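You operate a simulated robot arm through the tools that you are given. There is no shell and no other tool. Be economical: measure what you need, move in short steps, check, and stop when the job is done.

You are at the controls of a simulated robot arm. One attempt, no reset.

Task
Gauge each rivet in the tube rack and sort it by length.
Fine: hang it in the length gauge, press the button, then drop it in the sorting tray's pocket for that length.

It is judged by the outcome, as a careful person would: the job done as asked, and still so three seconds after it is handed in. It fails if anything else is knocked over, pushed out of place, dropped, spilled or broken.

Robot
A 6-joint arm with a two-finger parallel gripper, fixed in place. Base frame: the origin is at the foot of the arm, x ahead of it, y to its left, z up; the work surface is at about z = 0. Units: m, rad, N and s.
With the tool pointing down near the work surface it reaches from about 0.14 to 0.58 m from the base axis. Its first joint turns from -1.152 to 1.152 rad. Payload 2.1 kg.
The TCP is the grasp point between the finger pads, 0.03 m short of the fingertips. In the tool frame z runs along the fingers and y along their closing line. Largest opening 0.094 m; finger width 0.028, thickness 0.01; the body of the gripper, 0.05 by 0.096 m, starts 0.055 m behind the TCP.
Orientation is told as [roll, pitch, yaw] about the base's x, y, z axes, in that order, counted from this pose: with the fingers straight down and closing along the base's y, the tool's x points along the base's -x, its y along +y and its z along -z.

Tools
- The arm moves only by the tool play_rows. Its argument "series" is a list of rows, each a list of 3 entries, a list of its own where there are three numbers: the turn, a rotation vector about the tool's x, y, z in rad, then the shift along the tool's x, y, z in mm, then the finger opening in mm, from 0 to 94. In form: [[[wx, wy, wz], [x, y, z], fingers], ...]. A call has 1 to 20 rows; each row shifts and turns the commanded pose from where the row before left it, along the tool's axes as they then stand. Rows are played at 5 a second. More than 0.05 m and 0.15 rad between two rows, or a gripper value outside its range, and nothing of the call is played. A pose out of reach is approached as far as the arm can. The call stops where the force on the tool passes 40 N (or 10 N more than at its start, if that is more) or the arm is blocked; 0.2 s more then pass. The fingers move at their own pace (about 0.072 m/s each) and stop on an object; they squeeze with about 32 N. The grip force told is the motor's: it shows also when the fingers shut on nothing. Time passes only in rows, and 0.2 s behind the last, so rows that do not move let the fingers close. It gives the time, the measured TCP pose, the force on the tool (base axes), the opening and the grip force at its end, in the units of the frame above (readings bear some noise), with the torque about the TCP (base axes, N m) and any sound that the robot's microphone picked up.
- Cameras (640 x 400 px; columns grow to the right, rows downward): "scene" is fixed at [0.0621, -0.3748, 0.4996]; the picture's right is [0.71, -0.70, 0.00], its down [-0.28, -0.29, -0.91] and it looks along [0.64, 0.65, -0.41] (base axes); focal length 283 px, centre (320, 200). "wrist" rides on the gripper at [0.076, 0.014, -0.103] in the tool frame; the picture's right is [-0.18, 0.98, 0.00], its down [-0.75, -0.14, -0.64] and it looks along [-0.63, -0.12, 0.77] (tool axes); focal length 243 px, centre (320, 200). There is no depth. A picture from a camera that has moved, and an enlarged one, comes with that camera's place and axes in the base frame and with its lens.
- get_image(camera): a new picture of that camera. No time passes.
- enlarge(camera, box): a new picture of the part [left, top, right, bottom] of that camera's present view, enlarged. No time passes.
- hand_in(): hands the job in; it is judged then, once.

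Go step by step. Nothing tells you positions but the pictures and the camera data: compare them with the known pose of the tool, close in by small moves and look again before you grip or let go. The budget is 120 turns and 68 pictures, counting those below and the enlarged ones. Unless the task says otherwise, let go and move clear before handing in, and close with one line.

The tools are called as a command line: name --argument value ..., lists and objects as JSON in quotes. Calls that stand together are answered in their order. play_rows: Moves the arm, as the interface text tells. Its arguments: {"type":"object","properties":{"series":{"type":"array"}},"required":["series"]} The other tools are called the same way: get_image (camera) takes a picture; enlarge (camera, box) takes an enlarged picture of a part of a camera's view; hand_in () hands the job in.

At the start:

```text
time_s: 0.0
tcp_pos: [0.3084, -0.089, 0.3787]
tcp_rot: [0.001, -0.001, -0.001]
force: [0.4, -0.5, 0.0]
moment: [-0.05, -0.01, 0.0]
width: 0.0943
grip_force: 0.1
```

scene: 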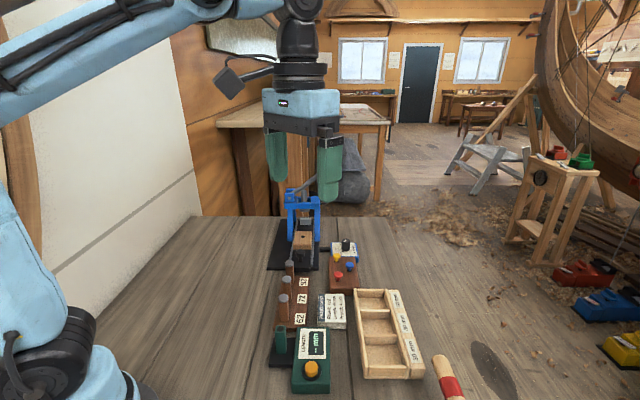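
wrist: 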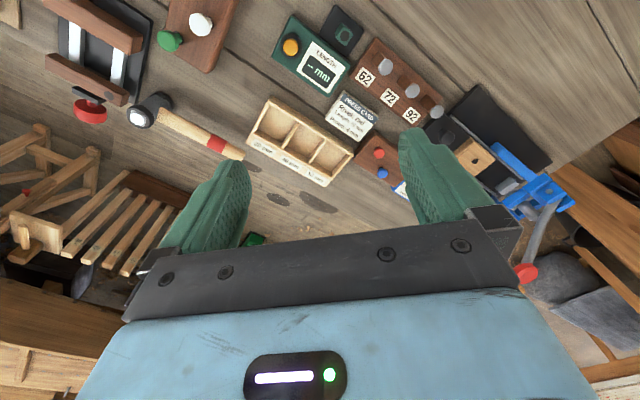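

I see a row of objects: a green length gauge with a button, a rack with three rivets labelled 62/72/92, a card and a sorting tray. I'll enlarge these areas to read them.

enlarge --camera "scene" --box '[250, 230, 450, 400]'

enlarge --camera "wrist" --box '[230, 0, 480, 200]'

```text
2.35 times, centred on (350, 315) of scene
camera zoom: at [0.0621, -0.3748, 0.4996], right [0.71, -0.7, 0.0], down [-0.28, -0.29, -0.91], along [0.64, 0.65, -0.41], focal length 667 px, centre (249, -71)
```

zoom: 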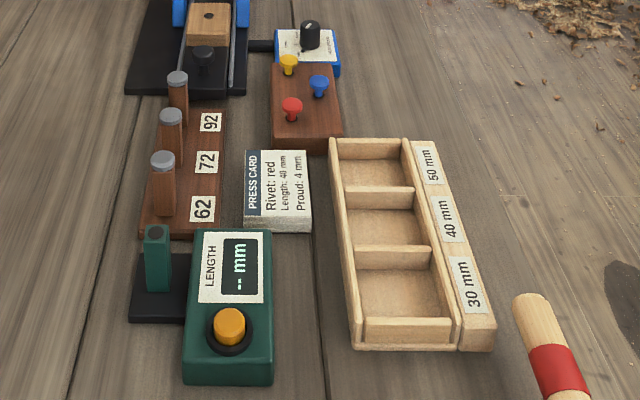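

```text
2.00 times, centred on (355, 100) of wrist
camera zoom: at [0.2328, -0.0748, 0.4805], right [0.18, 0.98, 0.0], down [0.75, -0.14, 0.64], along [0.63, -0.12, -0.77], focal length 485 px, centre (250, 400)
```

zoom: 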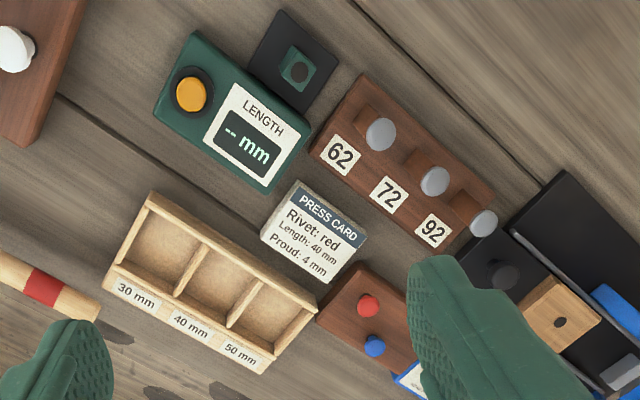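

The three grey-headed rivets sit on the tubes at about (0.330,0.006), (0.374,0.049) and (0.414,0.090), heads at z≈0.07. The gauge post is at about (0.281,-0.049), top z≈0.067. I'll zoom in for head shape and the press next to the third rivet.

enlarge --camera "scene" --box '[265, 255, 345, 305]'

enlarge --camera "scene" --box '[260, 300, 360, 400]'

enlarge --camera "scene" --box '[250, 170, 370, 290]'

```text
8.00 times, centred on (305, 280) of scene
camera zoom: at [0.0621, -0.3748, 0.4996], right [0.71, -0.7, 0.0], down [-0.28, -0.29, -0.91], along [0.64, 0.65, -0.41], focal length 2267 px, centre (440, -440)
```

zoom: 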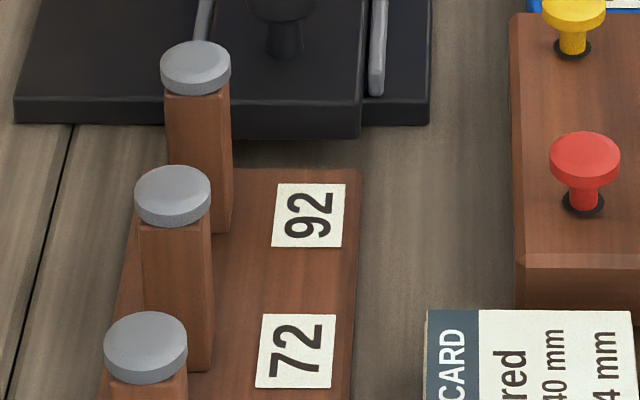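

```text
4.00 times, centred on (310, 350) of scene
camera zoom: at [0.0621, -0.3748, 0.4996], right [0.71, -0.7, 0.0], down [-0.28, -0.29, -0.91], along [0.64, 0.65, -0.41], focal length 1134 px, centre (360, -400)
```

zoom: 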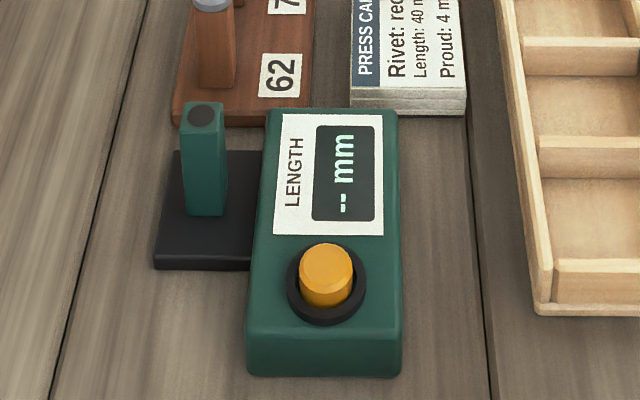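

```text
3.33 times, centred on (310, 230) of scene
camera zoom: at [0.0621, -0.3748, 0.4996], right [0.71, -0.7, 0.0], down [-0.28, -0.29, -0.91], along [0.64, 0.65, -0.41], focal length 944 px, centre (353, 100)
```

zoom: 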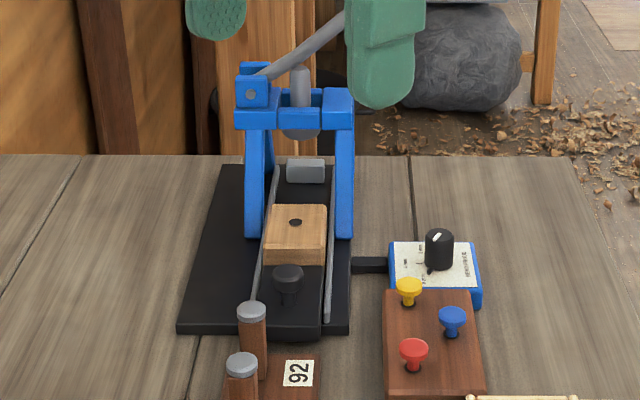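

I'll yaw +45° so the fingers close square to the rack and go above the first rivet to look.

play_rows --series '[[[0, 0, -0.131], [0, 0, 20], 94], [[0, 0, -0.131], [0, 0, 20], 80], [[0, 0, -0.131], [0, 0, 20], 60], [[0, 0, -0.131], [0, 0, 20], 40], [[0, 0, -0.131], [0, 0, 20], 40], [[0, 0, -0.131], [0, 0, 20], 40], [[0, 0, 0], [-27.5, 17.3, 20], 40], [[0, 0, 0], [-27.5, 17.3, 20], 40], [[0, 0, 0], [-27.4, 17.3, 20], 40], [[0, 0, 0], [0, 0, 0], 40]]'

get_image --camera "wrist"

```text
time_s: 2.2
tcp_pos: [0.3277, 0.0068, 0.1996]
tcp_rot: [-0.001, -0.003, 0.787]
force: [-0.1, 0.8, 0.4]
moment: [-0.03, -0.01, -0.02]
width: 0.0402
grip_force: 0.1
```

```text
60 pictures are left
camera wrist: at [0.2655, -0.0371, 0.3008], right [-0.57, 0.82, 0.0], down [0.63, 0.43, 0.64], along [0.53, 0.36, -0.77], focal length 243 px, centre (320, 200)
```

wrist: 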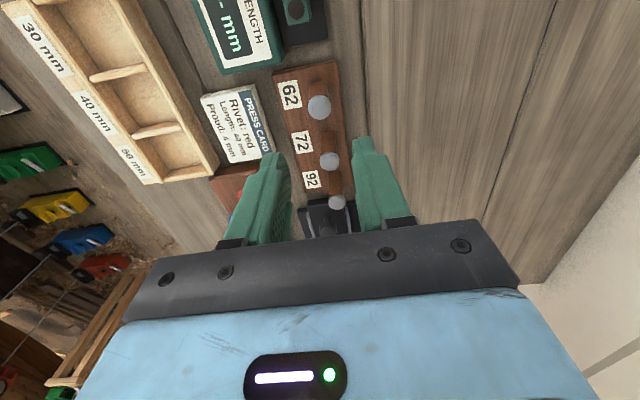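

The view is clean. I'll enlarge to measure the rivet heads and gauge hole precisely.

enlarge --camera "wrist" --box '[240, 0, 400, 100]'

enlarge --camera "wrist" --box '[260, 60, 420, 220]'

```text
4.00 times, centred on (320, 50) of wrist
camera zoom: at [0.2655, -0.0371, 0.3008], right [-0.57, 0.82, 0.0], down [0.63, 0.43, 0.64], along [0.53, 0.36, -0.77], focal length 970 px, centre (320, 800)
```

zoom: 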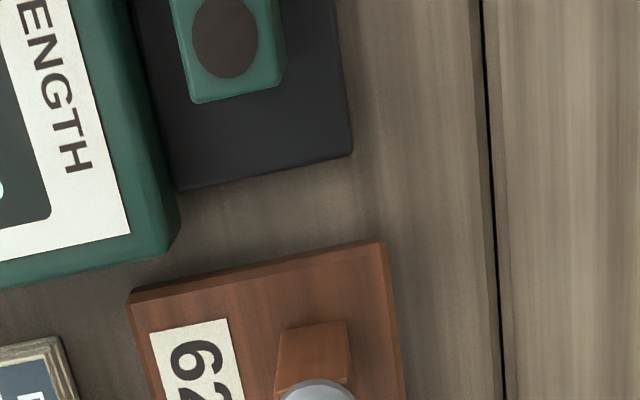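

```text
2.50 times, centred on (340, 140) of wrist
camera zoom: at [0.2655, -0.0371, 0.3008], right [-0.57, 0.82, 0.0], down [0.63, 0.43, 0.64], along [0.53, 0.36, -0.77], focal length 606 px, centre (270, 350)
```

zoom: 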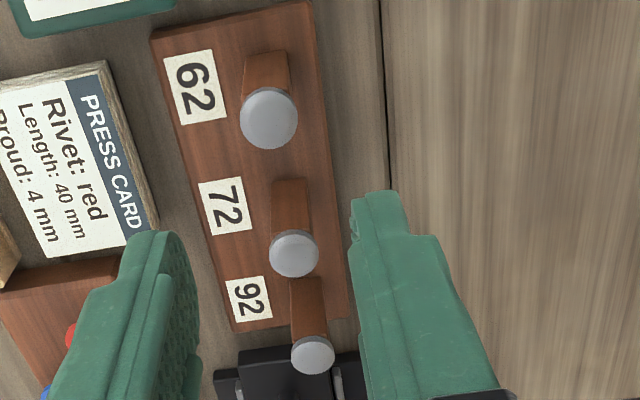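

Measurements agree: rivet 62 is at about (0.330,0.006). Going down to just above its head, then checking.

play_rows --series '[[[0, 0, 0], [-1.4, -2.3, 25], 40], [[0, 0, 0], [0, 0, 30], 40], [[0, 0, 0], [0, 0, 30], 40], [[0, 0, 0], [0, 0, 0], 40], [[0, 0, 0], [0, 0, 0], 40]]'

enlarge --camera "scene" --box '[250, 240, 350, 340]'

enlarge --camera "wrist" --box '[220, 60, 420, 240]'

```text
time_s: 3.4
tcp_pos: [0.3338, 0.0047, 0.1134]
tcp_rot: [0.0, -0.003, 0.788]
force: [-0.4, -0.3, -0.2]
moment: [0.03, 0.0, 0.03]
width: 0.0399
grip_force: 0.0
```

```text
4.00 times, centred on (300, 290) of scene
camera zoom: at [0.0621, -0.3748, 0.4996], right [0.71, -0.7, 0.0], down [-0.28, -0.29, -0.91], along [0.64, 0.65, -0.41], focal length 1134 px, centre (400, -160)
```

zoom: 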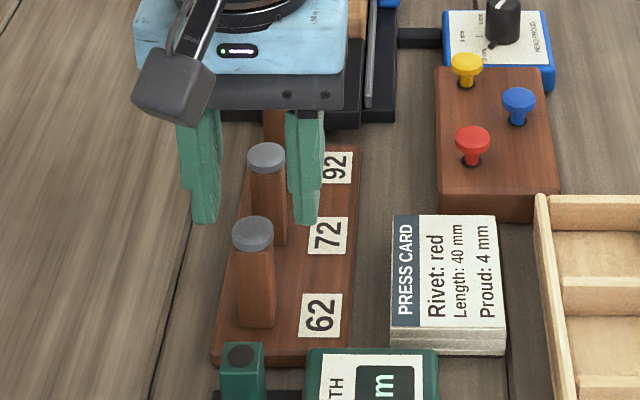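

```text
2.22 times, centred on (320, 150) of wrist
camera zoom: at [0.2695, -0.0395, 0.2147], right [-0.57, 0.82, 0.0], down [0.63, 0.43, 0.64], along [0.53, 0.36, -0.77], focal length 539 px, centre (320, 311)
```

zoom: 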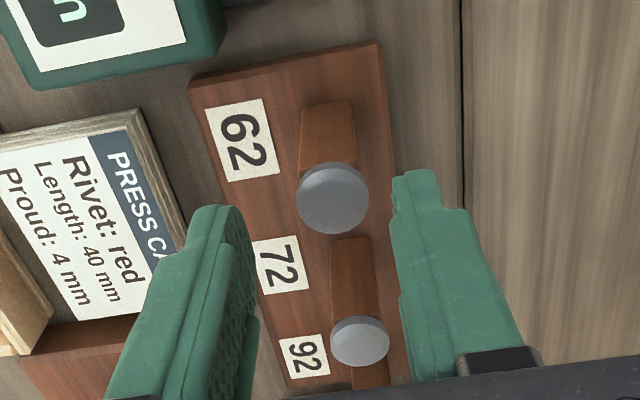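

Offset of the head from the tool is about 3 mm along the closing line; I correct that, go down slightly around the head, and look before closing.

play_rows --series '[[[0, 0, 0], [0.3, 3, 0], 40], [[0, 0, 0], [0, 0, 8], 40], [[0, 0, 0], [0, 0, 9], 40], [[0, 0, 0], [0, 0, 0], 40], [[0, 0, 0], [0, 0, 0], 40]]'

enlarge --camera "scene" --box '[270, 270, 330, 310]'

enlarge --camera "wrist" --box '[240, 60, 400, 220]'

```text
time_s: 4.6
tcp_pos: [0.33, 0.008, 0.0973]
tcp_rot: [0.001, -0.002, 0.787]
force: [0.3, 1.4, -0.5]
moment: [-0.01, 0.01, 0.01]
width: 0.0401
grip_force: 0.0
```

```text
10.00 times, centred on (300, 290) of scene
camera zoom: at [0.0621, -0.3748, 0.4996], right [0.71, -0.7, 0.0], down [-0.28, -0.29, -0.91], along [0.64, 0.65, -0.41], focal length 2834 px, centre (520, -700)
```

zoom: 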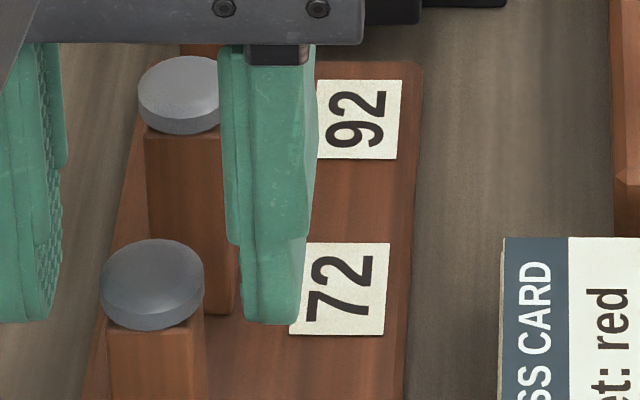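

```text
2.50 times, centred on (320, 140) of wrist
camera zoom: at [0.2676, -0.0366, 0.1979], right [-0.57, 0.82, 0.0], down [0.63, 0.43, 0.64], along [0.53, 0.36, -0.77], focal length 606 px, centre (320, 350)
```

zoom: 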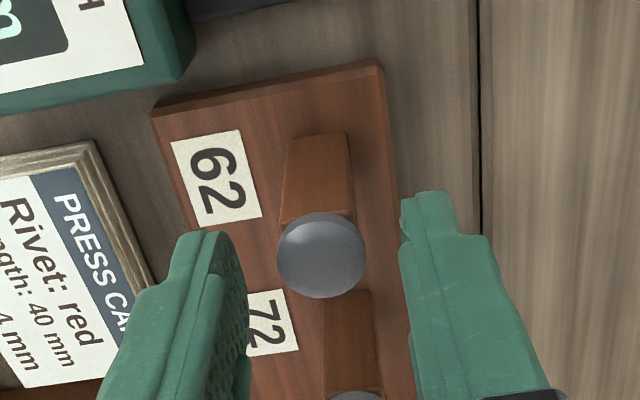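

Head is centred across the fingers; the tips are about 3 mm above the head's underside. Small correction, 2.5 mm lower, and close.

play_rows --series '[[[0, 0, 0], [1.5, 0.2, 2.5], 40], [[0, 0, 0], [0, 0, 0], 40], [[0, 0, 0], [0, 0, 0], 30], [[0, 0, 0], [0, 0, 0], 22], [[0, 0, 0], [0, 0, 0], 15], [[0, 0, 0], [0, 0, 0], 15], [[0, 0, 0], [0, 0, 0], 15]]'

enlarge --camera "scene" --box '[270, 270, 330, 310]'

```text
time_s: 6.2
tcp_pos: [0.3291, 0.0065, 0.0945]
tcp_rot: [0.001, -0.003, 0.787]
force: [-0.7, -1.5, 0.6]
moment: [0.03, -0.01, -0.01]
width: 0.0206
grip_force: 31.9
```

```text
10.00 times, centred on (300, 290) of scene
camera zoom: at [0.0621, -0.3748, 0.4996], right [0.71, -0.7, 0.0], down [-0.28, -0.29, -0.91], along [0.64, 0.65, -0.41], focal length 2834 px, centre (520, -700)
```

zoom: 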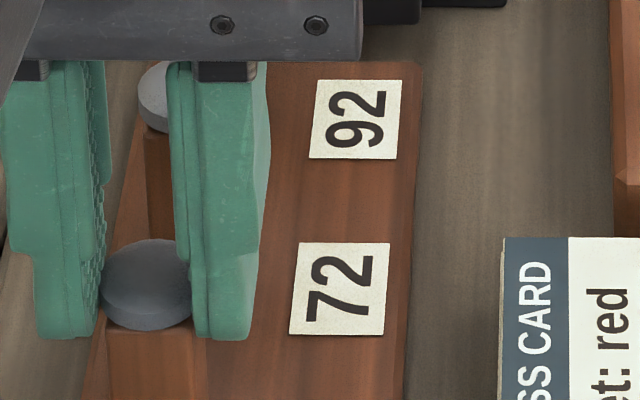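

The head is gripped at 20.6 mm. Lifting it out straight.

play_rows --series '[[[0, 0, 0], [0, 0, -5], 15], [[0, 0, 0], [0, 0, -10], 15], [[0, 0, 0], [0, 0, -20], 15], [[0, 0, 0], [0, 0, -25], 15], [[0, 0, 0], [0, 0, -15], 15], [[0, 0, 0], [0, 0, 0], 15]]'

enlarge --camera "scene" --box '[250, 220, 350, 320]'

enlarge --camera "wrist" --box '[220, 0, 420, 240]'

```text
time_s: 7.6
tcp_pos: [0.3298, 0.0069, 0.1704]
tcp_rot: [0.0, -0.002, 0.787]
force: [0.8, 0.3, -0.7]
moment: [-0.01, -0.01, 0.0]
width: 0.0205
grip_force: 32.1
```

```text
4.00 times, centred on (300, 270) of scene
camera zoom: at [0.0621, -0.3748, 0.4996], right [0.71, -0.7, 0.0], down [-0.28, -0.29, -0.91], along [0.64, 0.65, -0.41], focal length 1134 px, centre (400, -80)
```

zoom: 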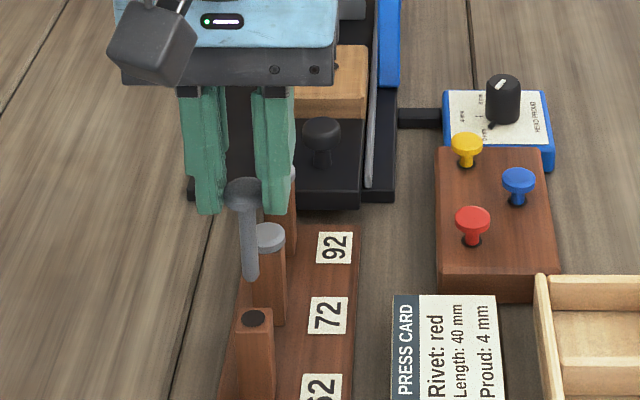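

```text
1.67 times, centred on (320, 120) of wrist
camera zoom: at [0.267, -0.0373, 0.2718], right [-0.57, 0.82, 0.0], down [0.63, 0.43, 0.64], along [0.53, 0.36, -0.77], focal length 404 px, centre (320, 333)
```

zoom: 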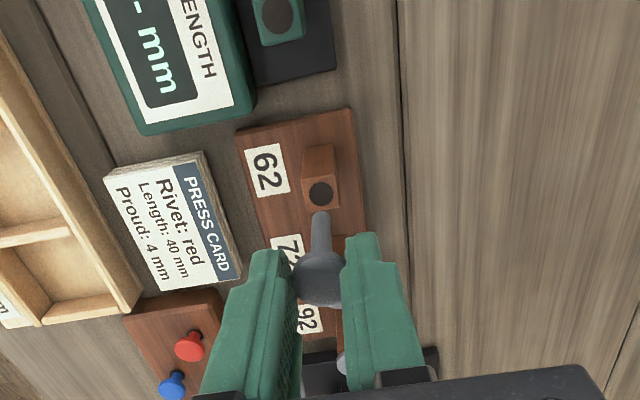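

Rivet is out and hanging straight, about 40 mm of shank. Moving over the gauge post (about 73 mm back along the rack line).

play_rows --series '[[[0, 0, 0], [25, -1, 0], 15], [[0, 0, 0], [25, -1, 0], 15], [[0, 0, 0], [23.2, -2, 0], 15], [[0, 0, 0], [0, 0, 0], 15], [[0, 0, 0], [0, 0, 0], 15]]'

enlarge --camera "wrist" --box '[220, 0, 420, 240]'

enlarge --camera "scene" --box '[250, 260, 350, 400]'

```text
time_s: 8.8
tcp_pos: [0.2793, -0.047, 0.1694]
tcp_rot: [0.002, -0.002, 0.786]
force: [0.1, -0.2, -0.8]
moment: [0.01, 0.0, 0.02]
width: 0.0208
grip_force: 31.9
```

```text
1.67 times, centred on (320, 120) of wrist
camera zoom: at [0.2167, -0.0923, 0.2713], right [-0.57, 0.82, 0.0], down [0.63, 0.43, 0.64], along [0.53, 0.36, -0.77], focal length 404 px, centre (320, 333)
```

zoom: 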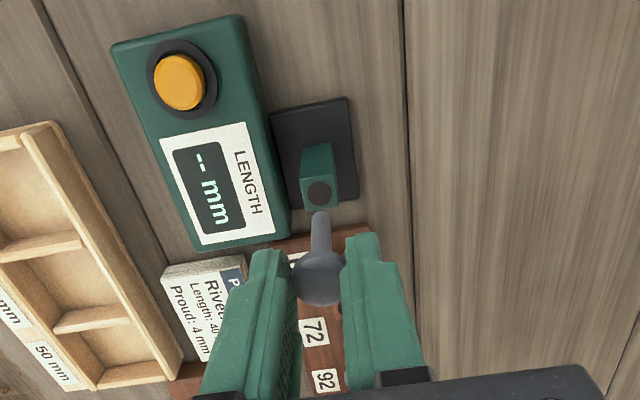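

```text
2.86 times, centred on (300, 330) of scene
camera zoom: at [0.0621, -0.3748, 0.4996], right [0.71, -0.7, 0.0], down [-0.28, -0.29, -0.91], along [0.64, 0.65, -0.41], focal length 810 px, centre (377, -171)
```

zoom: 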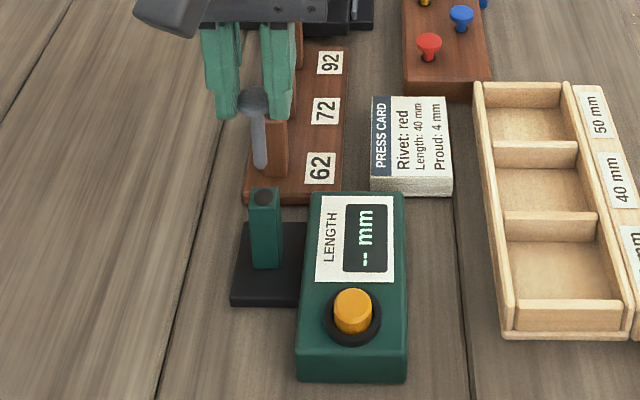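

The gauge hole now sits exactly where the tube hole appeared before (same image spot), so alignment is good. Lowering until the tip is just above the hole, then checking.

play_rows --series '[[[0, 0, 0], [0, 0, 10], 15], [[0, 0, 0], [0, 0, 10], 15], [[0, 0, 0], [0, 0, 8], 15], [[0, 0, 0], [0, 0, 0], 15], [[0, 0, 0], [0, 0, 0], 15]]'

enlarge --camera "wrist" --box '[270, 70, 370, 180]'

enlarge --camera "scene" --box '[260, 290, 310, 360]'

```text
time_s: 10.0
tcp_pos: [0.279, -0.0464, 0.1414]
tcp_rot: [0.0, 0.0, 0.787]
force: [0.5, -0.2, -0.6]
moment: [-0.02, -0.03, -0.02]
width: 0.0208
grip_force: 31.7
```

```text
3.64 times, centred on (320, 125) of wrist
camera zoom: at [0.216, -0.092, 0.2423], right [-0.57, 0.82, 0.0], down [0.63, 0.43, 0.64], along [0.53, 0.36, -0.77], focal length 882 px, centre (320, 473)
```

zoom: 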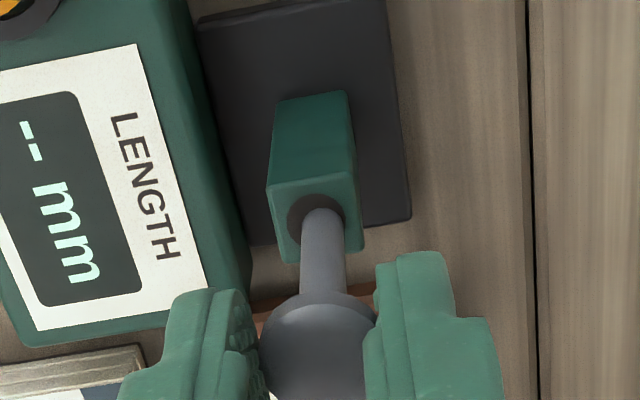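

```text
5.71 times, centred on (285, 325) of scene
camera zoom: at [0.0621, -0.3748, 0.4996], right [0.71, -0.7, 0.0], down [-0.28, -0.29, -0.91], along [0.64, 0.65, -0.41], focal length 1619 px, centre (520, -514)
```

zoom: 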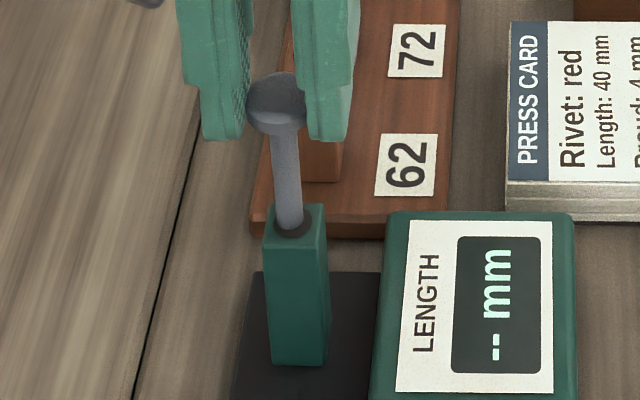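

The tip is about 2.5 mm above the hole, ~1.2 mm off along the closing line. Correcting and lowering gently.

play_rows --series '[[[0, 0, 0], [0, -1.2, 0], 15], [[0, 0, 0], [0, 0, 3], 15], [[0, 0, 0], [0, 0, 3], 15], [[0, 0, 0], [0, 0, 4], 15], [[0, 0, 0], [0, 0, 0], 15]]'

enlarge --camera "scene" --box '[260, 290, 310, 360]'

```text
time_s: 11.2
tcp_pos: [0.2812, -0.0483, 0.1313]
tcp_rot: [0.0, 0.0, 0.788]
force: [-2.8, -2.1, -0.7]
moment: [-0.16, 0.2, 0.02]
width: 0.0204
grip_force: 31.9
```

```text
5.71 times, centred on (285, 325) of scene
camera zoom: at [0.0621, -0.3748, 0.4996], right [0.71, -0.7, 0.0], down [-0.28, -0.29, -0.91], along [0.64, 0.65, -0.41], focal length 1619 px, centre (520, -514)
```

zoom: 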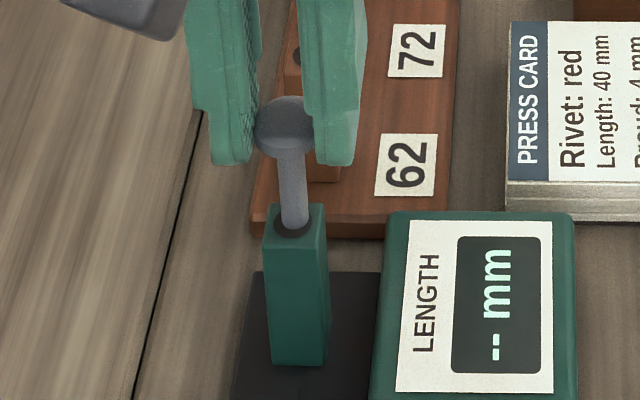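

The shank is in the hole with a slight side force; I yield 0.7 mm to it and keep lowering.

play_rows --series '[[[0, 0, 0], [0.7, 0, 0], 15], [[0, 0, 0], [0, 0, 8], 15], [[0, 0, 0], [0, 0, 8], 15], [[0, 0, 0], [0, 0, 8], 15], [[0, 0, 0], [0, 0, 7], 15], [[0, 0, 0], [0, 0, 0], 15]]'

enlarge --camera "scene" --box '[260, 290, 310, 360]'

```text
time_s: 12.6
tcp_pos: [0.2803, -0.0482, 0.1001]
tcp_rot: [0.001, 0.001, 0.786]
force: [-1.4, -1.7, -0.9]
moment: [-0.02, 0.07, 0.0]
width: 0.0207
grip_force: 31.6
```

```text
5.71 times, centred on (285, 325) of scene
camera zoom: at [0.0621, -0.3748, 0.4996], right [0.71, -0.7, 0.0], down [-0.28, -0.29, -0.91], along [0.64, 0.65, -0.41], focal length 1619 px, centre (520, -514)
```

zoom: 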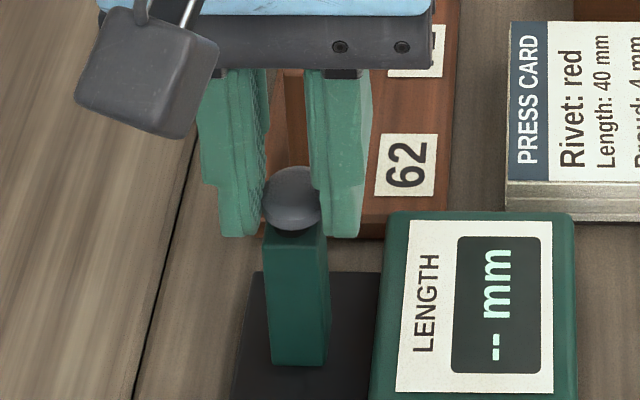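

About 5 mm left before the head seats; lowering in small steps.

play_rows --series '[[[0, 0, 0], [0.3, 0, 2], 15], [[0, 0, 0], [0, 0, 1.5], 15], [[0, 0, 0], [0, 0, 1], 15], [[0, 0, 0], [0, 0, 0], 15]]'

enlarge --camera "scene" --box '[260, 300, 310, 335]'

```text
time_s: 13.6
tcp_pos: [0.2794, -0.0495, 0.0956]
tcp_rot: [-0.001, -0.001, 0.786]
force: [0.1, 0.1, -0.5]
moment: [0.01, 0.0, 0.0]
width: 0.0207
grip_force: 31.8
```

```text
11.43 times, centred on (285, 318) of scene
camera zoom: at [0.0621, -0.3748, 0.4996], right [0.71, -0.7, 0.0], down [-0.28, -0.29, -0.91], along [0.64, 0.65, -0.41], focal length 3238 px, centre (720, -1143)
```

zoom: 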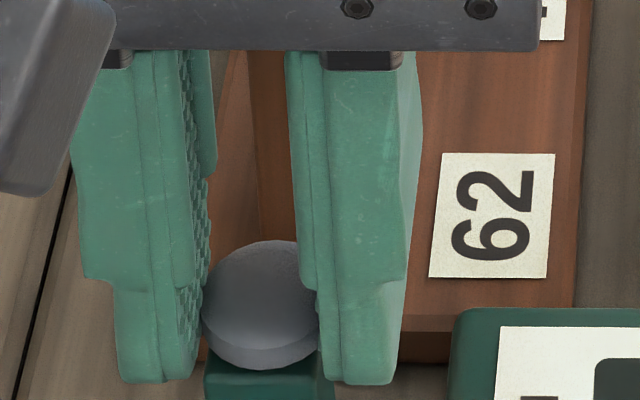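

The head is essentially seated. Opening and rising clear.

play_rows --series '[[[0, 0, 0], [0, 0, 0], 24], [[0, 0, 0], [0, 0, 0], 36], [[0, 0, 0], [0, 0, 0], 42], [[0, 0, 0], [0, 0, -10], 42], [[0, 0, 0], [0, 0, -25], 42], [[0, 0, 0], [0, 0, -30], 42], [[0, 0, 0], [0, 0, 0], 20], [[0, 0, 0], [0, 0, 0], 0], [[0, 0, 0], [0, 0, 0], 0]]'

get_image --camera "scene"

get_image --camera "wrist"

```text
time_s: 15.6
tcp_pos: [0.2804, -0.0488, 0.1607]
tcp_rot: [0.002, -0.001, 0.787]
force: [0.8, 0.2, 0.6]
moment: [0.02, -0.02, 0.04]
width: 0.0002
grip_force: 31.9
```

```text
43 pictures are left
```

scene: 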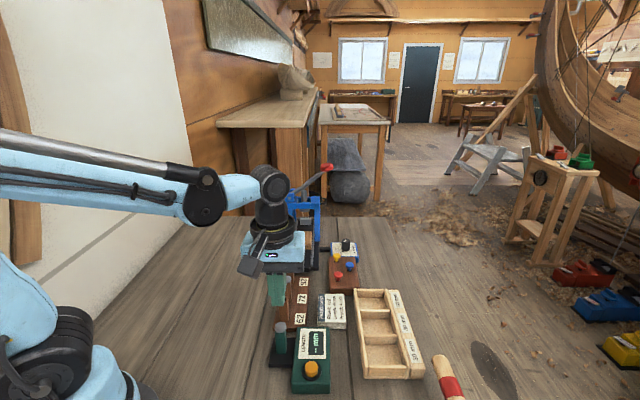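

```text
42 pictures are left
camera wrist: at [0.218, -0.0935, 0.2617], right [-0.57, 0.82, 0.0], down [0.63, 0.43, 0.64], along [0.53, 0.36, -0.77], focal length 243 px, centre (320, 200)
```

wrist: 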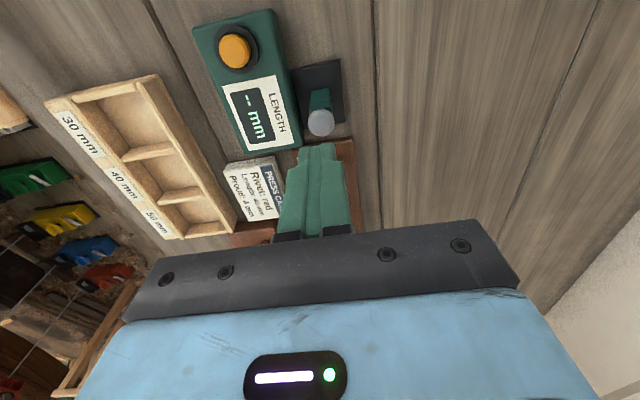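

The rivet hangs in the gauge; the button is at about (0.283,-0.130), top z≈0.04. Moving over it with closed fingers.

play_rows --series '[[[0, 0, 0], [18.5, -19.8, 0], 0], [[0, 0, 0], [18.5, -19.8, 0], 0], [[0, 0, 0], [18.6, -19.8, 0], 0], [[0, 0, 0], [0, 0, 30], 0], [[0, 0, 0], [0, 0, 36], 0], [[0, 0, 0], [0, 0, 5], 0], [[0, 0, 0], [0, 0, 0], 0]]'

enlarge --camera "scene" --box '[260, 300, 360, 400]'

enlarge --camera "wrist" --box '[220, 60, 420, 220]'

```text
time_s: 17.2
tcp_pos: [0.2832, -0.1316, 0.0886]
tcp_rot: [0.0, -0.002, 0.788]
force: [0.5, -0.1, 0.0]
moment: [0.0, 0.0, -0.03]
width: 0.0003
grip_force: 31.9
```

```text
4.00 times, centred on (310, 350) of scene
camera zoom: at [0.0621, -0.3748, 0.4996], right [0.71, -0.7, 0.0], down [-0.28, -0.29, -0.91], along [0.64, 0.65, -0.41], focal length 1134 px, centre (360, -400)
```

zoom: 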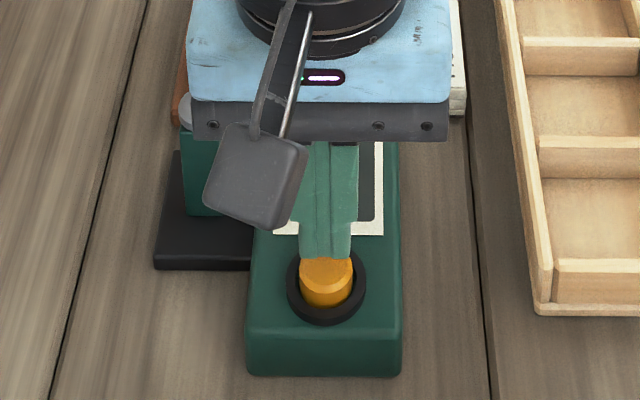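

```text
2.50 times, centred on (320, 140) of wrist
camera zoom: at [0.2202, -0.1747, 0.1911], right [-0.57, 0.82, 0.0], down [0.63, 0.43, 0.64], along [0.53, 0.36, -0.77], focal length 606 px, centre (320, 350)
```

zoom: 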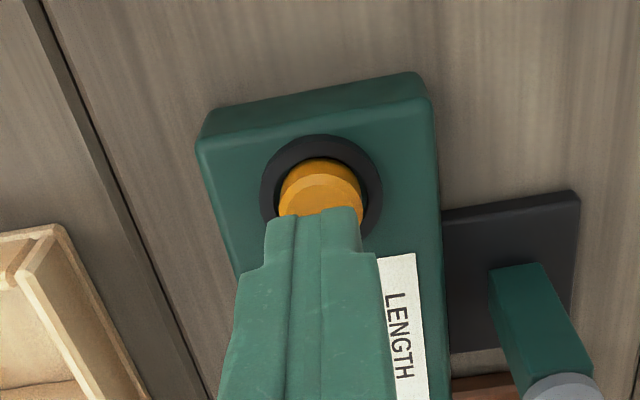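

The tip is aligned sideways but ~4 mm too far forward; I shift back and press in small steps.

play_rows --series '[[[0, 0, 0], [4, 0.5, 0], 0], [[0, 0, 0], [0, 0, 8], 0], [[0, 0, 0], [0, 0, 5], 0], [[0, 0, 0], [0, 0, 2], 0], [[0, 0, 0], [0, 0, 2], 0]]'

enlarge --camera "scene" --box '[260, 300, 360, 400]'

```text
time_s: 18.4
tcp_pos: [0.2793, -0.1343, 0.074]
tcp_rot: [0.0, -0.002, 0.787]
force: [-1.6, -0.1, -0.4]
moment: [-0.03, -0.02, -0.01]
width: 0.0001
grip_force: 32.0
```

```text
4.00 times, centred on (310, 350) of scene
camera zoom: at [0.0621, -0.3748, 0.4996], right [0.71, -0.7, 0.0], down [-0.28, -0.29, -0.91], along [0.64, 0.65, -0.41], focal length 1134 px, centre (360, -400)
```

zoom: 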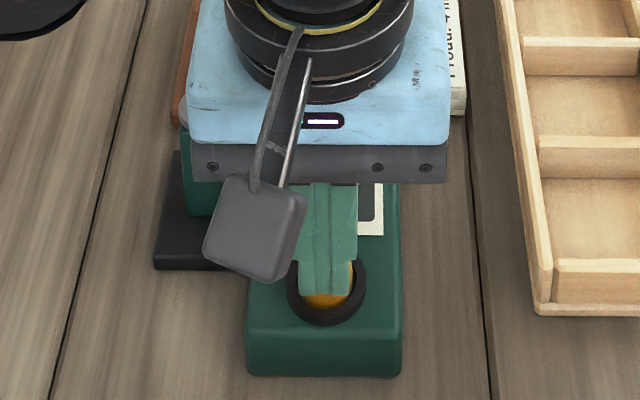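

Not in contact yet; continuing down in small steps until a press force or click shows.

play_rows --series '[[[0, 0, 0], [0, 0, 2], 0], [[0, 0, 0], [0, 0, 2], 0], [[0, 0, 0], [0, 0, 1.5], 0], [[0, 0, 0], [0, 0, 1.5], 0]]'

```text
time_s: 19.4
tcp_pos: [0.2786, -0.1322, 0.0661]
tcp_rot: [-0.002, 0.001, 0.788]
force: [-1.2, -2.0, 10.1]
moment: [-0.02, -0.04, 0.06]
width: 0.0001
grip_force: 31.8
heard: click
```

Force rose to about 10 N and there was a click. Rising to read the display.

play_rows --series '[[[0, 0, 0], [0, 0, -10], 0], [[0, 0, 0], [0, 0, -35], 0], [[0, 0, 0], [0, 0, -40], 0], [[0, 0, 0], [-18.6, 19.8, 0], 10], [[0, 0, 0], [-18.6, 19.8, 0], 42], [[0, 0, 0], [-20.5, 19.8, 0], 42], [[0, 0, 0], [0, 0, 0], 42]]'

get_image --camera "wrist"

enlarge --camera "scene" --box '[260, 300, 440, 400]'

```text
time_s: 21.0
tcp_pos: [0.2797, -0.0482, 0.1509]
tcp_rot: [-0.001, -0.003, 0.789]
force: [-0.4, -1.2, -0.5]
moment: [-0.01, 0.01, -0.02]
width: 0.0421
grip_force: 0.0
```

```text
38 pictures are left
camera wrist: at [0.2162, -0.0931, 0.2514], right [-0.57, 0.82, 0.0], down [0.63, 0.43, 0.64], along [0.53, 0.36, -0.77], focal length 243 px, centre (320, 200)
```

wrist: 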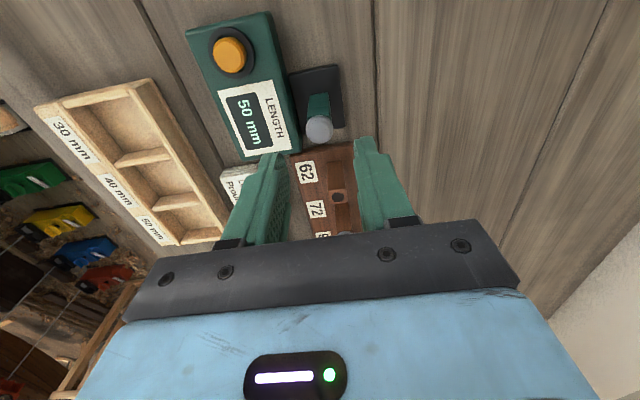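

```text
3.56 times, centred on (350, 350) of scene
camera zoom: at [0.0621, -0.3748, 0.4996], right [0.71, -0.7, 0.0], down [-0.28, -0.29, -0.91], along [0.64, 0.65, -0.41], focal length 1008 px, centre (213, -333)
```

zoom: 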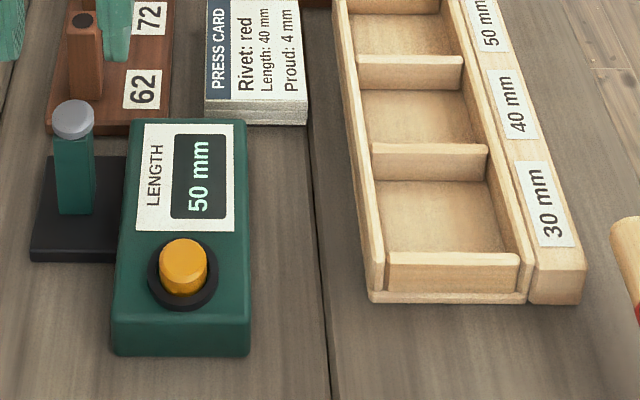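

The display reads 50 mm. I grip the rivet again at the known release pose and lift it out.

play_rows --series '[[[0, 0, 0], [-1.9, -0.5, 15], 42], [[0, 0, 0], [0, 0, 20], 42], [[0, 0, 0], [0, 0, 15], 42], [[0, 0, 0], [0, 0, 5.5], 42], [[0, 0, 0], [0, 0, 0], 42], [[0, 0, 0], [0, 0, 0], 28], [[0, 0, 0], [0, 0, 0], 15], [[0, 0, 0], [0, 0, 0], 15], [[0, 0, 0], [0, 0, 0], 15]]'

```text
time_s: 23.0
tcp_pos: [0.2797, -0.0491, 0.0954]
tcp_rot: [0.0, -0.002, 0.787]
force: [0.2, -0.2, 0.1]
moment: [0.01, -0.01, -0.02]
width: 0.0205
grip_force: 32.0
```

Gripped. Lifting and travelling toward the tray for a look.

play_rows --series '[[[0, 0, 0], [0, 0, -5], 15], [[0, 0, 0], [0, 0, -20], 15], [[0, 0, 0], [0, 0, -25], 15], [[0, 0, 0], [0, 0, -25], 15], [[0, 0, 0], [0, 0, -20], 15], [[0, 0, 0], [-17, -37, 0], 15], [[0, 0, 0], [-17, -37, 0], 15], [[0, 0, 0], [-17, -37, 0], 15], [[0, 0, 0], [-17, -37, 0], 15], [[0, 0, 0], [-16, -36.5, 0], 15], [[0, 0, 0], [0, 0, 0], 15], [[0, 0, 0], [0, 0, 0], 15]]'

get_image --camera "wrist"

enlarge --camera "scene" --box '[300, 230, 460, 390]'

```text
time_s: 25.6
tcp_pos: [0.4697, -0.1214, 0.1901]
tcp_rot: [0.0, -0.003, 0.786]
force: [0.1, -0.8, -0.9]
moment: [-0.01, 0.03, 0.0]
width: 0.0207
grip_force: 31.6
```

```text
36 pictures are left
camera wrist: at [0.4076, -0.1659, 0.291], right [-0.57, 0.82, 0.0], down [0.63, 0.43, 0.64], along [0.53, 0.36, -0.77], focal length 243 px, centre (320, 200)
```

wrist: 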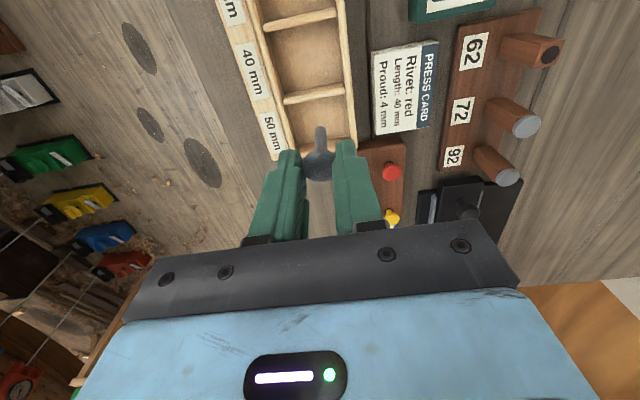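

```text
2.50 times, centred on (380, 310) of scene
camera zoom: at [0.0621, -0.3748, 0.4996], right [0.71, -0.7, 0.0], down [-0.28, -0.29, -0.91], along [0.64, 0.65, -0.41], focal length 708 px, centre (170, -75)
```

zoom: 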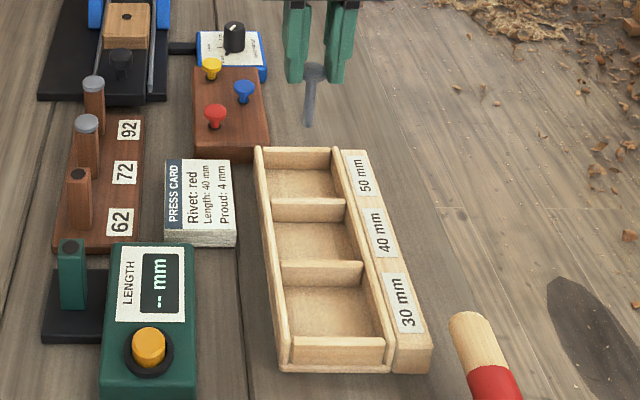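

The rivet hangs ~50 mm. The 50 pocket's centre is about (0.496,-0.106), rim z≈0.03. Moving over it and partly down.

play_rows --series '[[[0, 0, 0], [-29.5, -7.7, 0], 15], [[0, 0, 0], [0, 0, 30], 15], [[0, 0, 0], [0, 0, 30], 15], [[0, 0, 0], [0, 0, 0], 15], [[0, 0, 0], [0, 0, 0], 15]]'

enlarge --camera "scene" --box '[330, 250, 450, 350]'

get_image --camera "wrist"

```text
time_s: 26.8
tcp_pos: [0.4978, -0.1048, 0.1307]
tcp_rot: [0.0, -0.002, 0.787]
force: [-0.6, 0.3, 0.6]
moment: [-0.01, 0.01, 0.0]
width: 0.0205
grip_force: 31.7
```

```text
4.00 times, centred on (390, 300) of scene
camera zoom: at [0.0621, -0.3748, 0.4996], right [0.71, -0.7, 0.0], down [-0.28, -0.29, -0.91], along [0.64, 0.65, -0.41], focal length 1134 px, centre (40, -200)
```

zoom: 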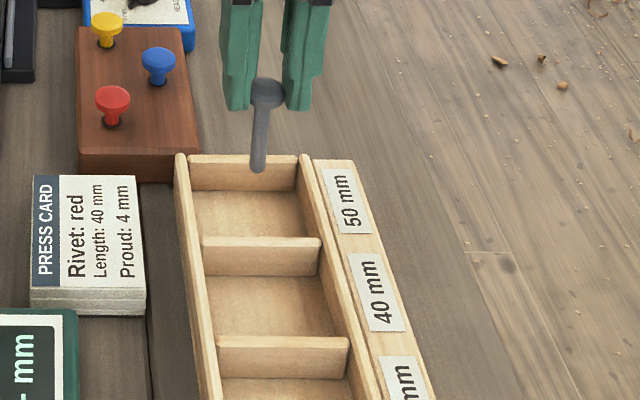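

```text
33 pictures are left
camera wrist: at [0.4342, -0.1505, 0.232], right [-0.57, 0.82, 0.0], down [0.63, 0.43, 0.64], along [0.53, 0.36, -0.77], focal length 243 px, centre (320, 200)
```

wrist: 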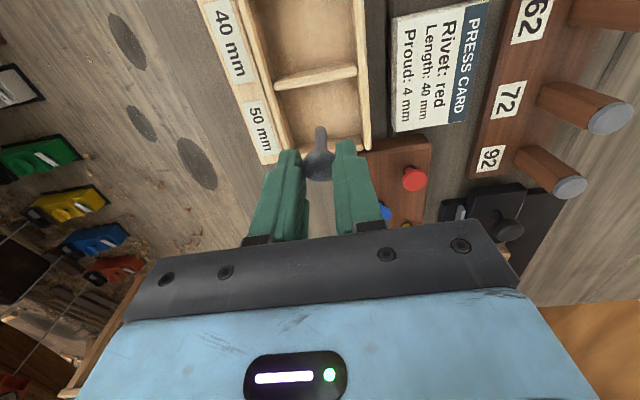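

The rivet's foot projects to the middle of the 50 pocket. Lowering it in and releasing.

play_rows --series '[[[0, 0, 0], [0, 0, 15], 15], [[0, 0, 0], [0, 0, 15], 15], [[0, 0, 0], [0, 0, 8], 15], [[0, 0, 0], [0, 0, 0], 15], [[0, 0, 0], [0, 0, 0], 34], [[0, 0, 0], [0, 0, 0], 40], [[0, 0, 0], [0, 0, 0], 40], [[0, 0, 0], [0, 0, -20], 40], [[0, 0, 0], [0, 0, -40], 40], [[0, 0, 0], [0, 0, -38], 40], [[0, 0, 0], [0, 0, 0], 40]]'

enlarge --camera "scene" --box '[330, 250, 450, 350]'

```text
time_s: 29.2
tcp_pos: [0.4974, -0.1049, 0.1907]
tcp_rot: [-0.001, -0.002, 0.786]
force: [-0.4, -0.9, 0.0]
moment: [-0.01, -0.01, -0.02]
width: 0.0402
grip_force: 0.1
```

```text
4.00 times, centred on (390, 300) of scene
camera zoom: at [0.0621, -0.3748, 0.4996], right [0.71, -0.7, 0.0], down [-0.28, -0.29, -0.91], along [0.64, 0.65, -0.41], focal length 1134 px, centre (40, -200)
```

zoom: 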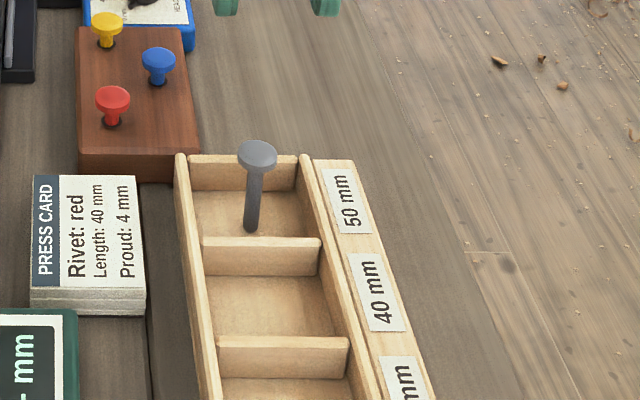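

The 50 mm rivet stands safely in the 50 pocket. Next: rivet 72, expected at about (0.371,0.049).

play_rows --series '[[[0, 0, 0], [-3.9, 39.6, 0], 40], [[0, 0, 0], [-3.9, 39.6, 0], 40], [[0, 0, 0], [-3.9, 39.6, 0], 40], [[0, 0, 0], [-3.9, 39.6, 0], 40], [[0, 0, 0], [-3.8, 39.5, 0], 40], [[0, 0, 0], [0, 0, 35], 40], [[0, 0, 0], [0, 0, 42], 40], [[0, 0, 0], [0, 0, 0], 40], [[0, 0, 0], [0, 0, 0], 40]]'

enlarge --camera "wrist" --box '[240, 60, 400, 220]'

enlarge --camera "scene" --box '[265, 250, 345, 300]'

```text
time_s: 31.2
tcp_pos: [0.3684, 0.0482, 0.113]
tcp_rot: [-0.001, -0.001, 0.786]
force: [0.6, -0.4, 0.0]
moment: [-0.02, 0.04, 0.0]
width: 0.0403
grip_force: 0.0
```

```text
2.50 times, centred on (320, 140) of wrist
camera zoom: at [0.3054, 0.0034, 0.2141], right [-0.57, 0.82, 0.0], down [0.63, 0.43, 0.64], along [0.53, 0.36, -0.77], focal length 606 px, centre (320, 350)
```

zoom: 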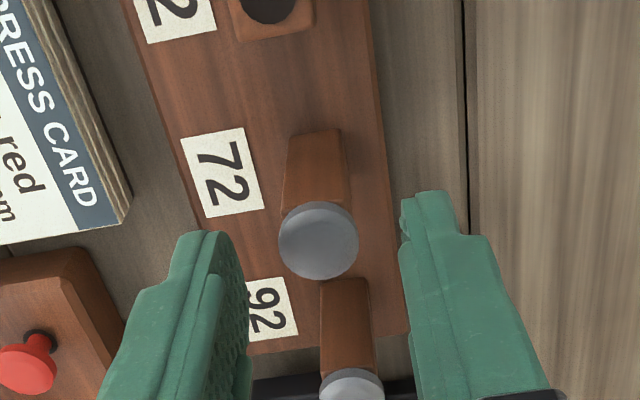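

```text
8.00 times, centred on (305, 275) of scene
camera zoom: at [0.0621, -0.3748, 0.4996], right [0.71, -0.7, 0.0], down [-0.28, -0.29, -0.91], along [0.64, 0.65, -0.41], focal length 2267 px, centre (440, -400)
```

zoom: 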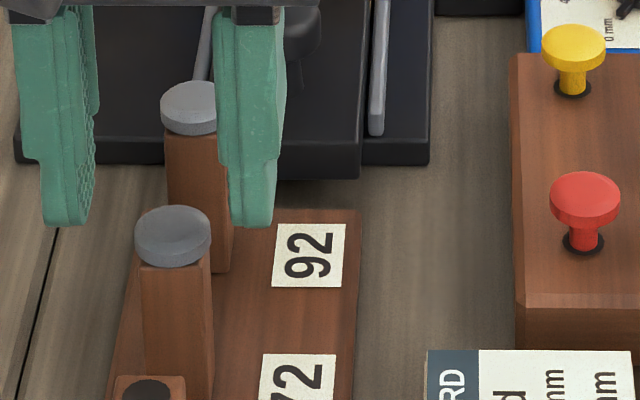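

Small offset (x −3.5, y −1.5 mm tool). Correcting, descending 18.5 mm in steps and checking before closing.

play_rows --series '[[[0, 0, 0], [-3.5, -1.5, 0], 40], [[0, 0, 0], [0, 0, 9], 40], [[0, 0, 0], [0, 0, 9], 40], [[0, 0, 0], [0, 0, 0], 40], [[0, 0, 0], [0, 0, 0], 40]]'

enlarge --camera "scene" --box '[265, 250, 345, 300]'

```text
time_s: 32.4
tcp_pos: [0.3725, 0.0497, 0.0951]
tcp_rot: [0.001, -0.003, 0.787]
force: [0.1, -0.8, -0.6]
moment: [0.01, -0.03, -0.02]
width: 0.0399
grip_force: 0.1
```

```text
8.00 times, centred on (305, 275) of scene
camera zoom: at [0.0621, -0.3748, 0.4996], right [0.71, -0.7, 0.0], down [-0.28, -0.29, -0.91], along [0.64, 0.65, -0.41], focal length 2267 px, centre (440, -400)
```

zoom: 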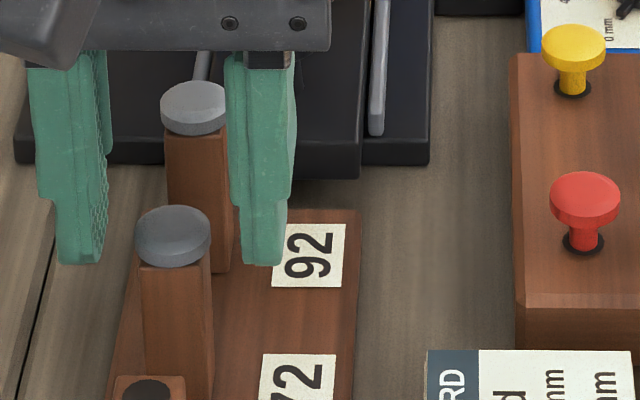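

Tips are still ~2 mm above the head's underside; lowering 2.5 mm more and closing.

play_rows --series '[[[0, 0, 0], [0, 0, 2.5], 40], [[0, 0, 0], [0, 0, 0], 40], [[0, 0, 0], [0, 0, 0], 28], [[0, 0, 0], [0, 0, 0], 15], [[0, 0, 0], [0, 0, 0], 15], [[0, 0, 0], [0, 0, 0], 15]]'

enlarge --camera "scene" --box '[265, 250, 345, 300]'

```text
time_s: 33.8
tcp_pos: [0.3724, 0.0502, 0.0939]
tcp_rot: [-0.002, -0.002, 0.787]
force: [0.1, 0.1, 0.4]
moment: [-0.03, -0.01, -0.02]
width: 0.0202
grip_force: 32.1
```

```text
8.00 times, centred on (305, 275) of scene
camera zoom: at [0.0621, -0.3748, 0.4996], right [0.71, -0.7, 0.0], down [-0.28, -0.29, -0.91], along [0.64, 0.65, -0.41], focal length 2267 px, centre (440, -400)
```

zoom: 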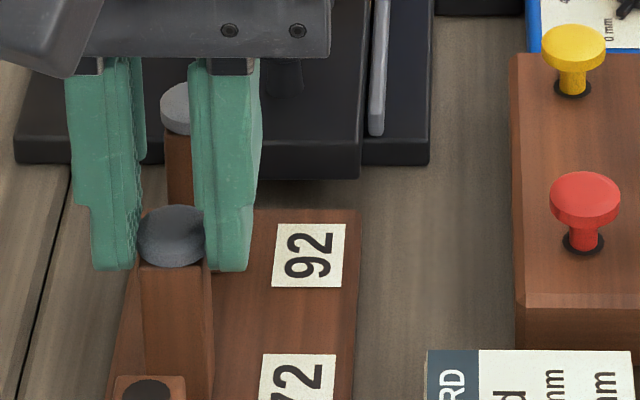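

Gripped. Lifting out, with a wrist view as alignment reference.

play_rows --series '[[[0, 0, 0], [0, 0, -5], 15], [[0, 0, 0], [0, 0, -15], 15], [[0, 0, 0], [0, 0, -20], 15], [[0, 0, 0], [0, 0, -20], 15], [[0, 0, 0], [0, 0, -15], 15], [[0, 0, 0], [0, 0, 0], 15], [[0, 0, 0], [0, 0, 0], 15]]'

enlarge --camera "wrist" --box '[270, 70, 370, 180]'

```text
time_s: 35.4
tcp_pos: [0.3721, 0.0501, 0.1667]
tcp_rot: [0.0, -0.005, 0.786]
force: [-0.3, -0.7, -0.3]
moment: [0.0, 0.05, 0.02]
width: 0.0207
grip_force: 32.8
```

```text
3.64 times, centred on (320, 125) of wrist
camera zoom: at [0.3098, 0.0056, 0.2691], right [-0.57, 0.82, 0.0], down [0.63, 0.43, 0.64], along [0.53, 0.36, -0.77], focal length 882 px, centre (320, 473)
```

zoom: 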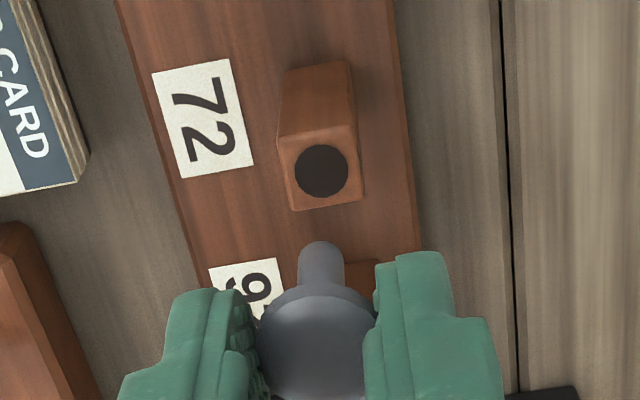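

Reference: tube hole at zoom pixel (321,172). Moving to the gauge and comparing.

play_rows --series '[[[0, 0, 0], [33.4, -1.3, 0], 15], [[0, 0, 0], [33.4, -1.3, 0], 15], [[0, 0, 0], [33.4, -1.3, 0], 15], [[0, 0, 0], [33.5, -1.3, 0], 15], [[0, 0, 0], [0, 0, 0], 15], [[0, 0, 0], [0, 0, 0], 15]]'

enlarge --camera "wrist" --box '[270, 70, 370, 180]'

```text
time_s: 36.8
tcp_pos: [0.2837, -0.0485, 0.1679]
tcp_rot: [0.0, -0.001, 0.786]
force: [-0.1, 0.8, 0.6]
moment: [-0.02, 0.01, 0.03]
width: 0.0205
grip_force: 31.9
```

```text
3.64 times, centred on (320, 125) of wrist
camera zoom: at [0.2212, -0.0934, 0.2681], right [-0.57, 0.82, 0.0], down [0.63, 0.43, 0.64], along [0.53, 0.36, -0.77], focal length 882 px, centre (320, 473)
```

zoom: 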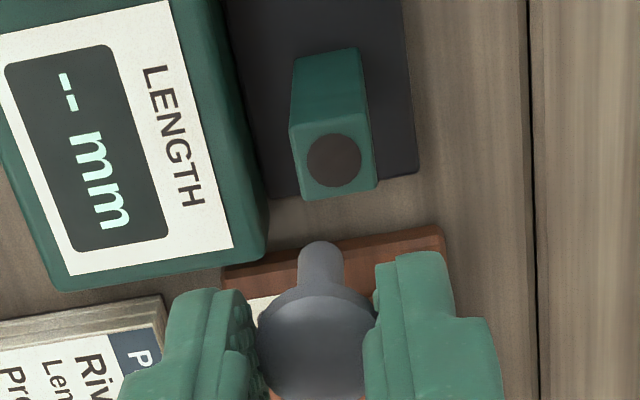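

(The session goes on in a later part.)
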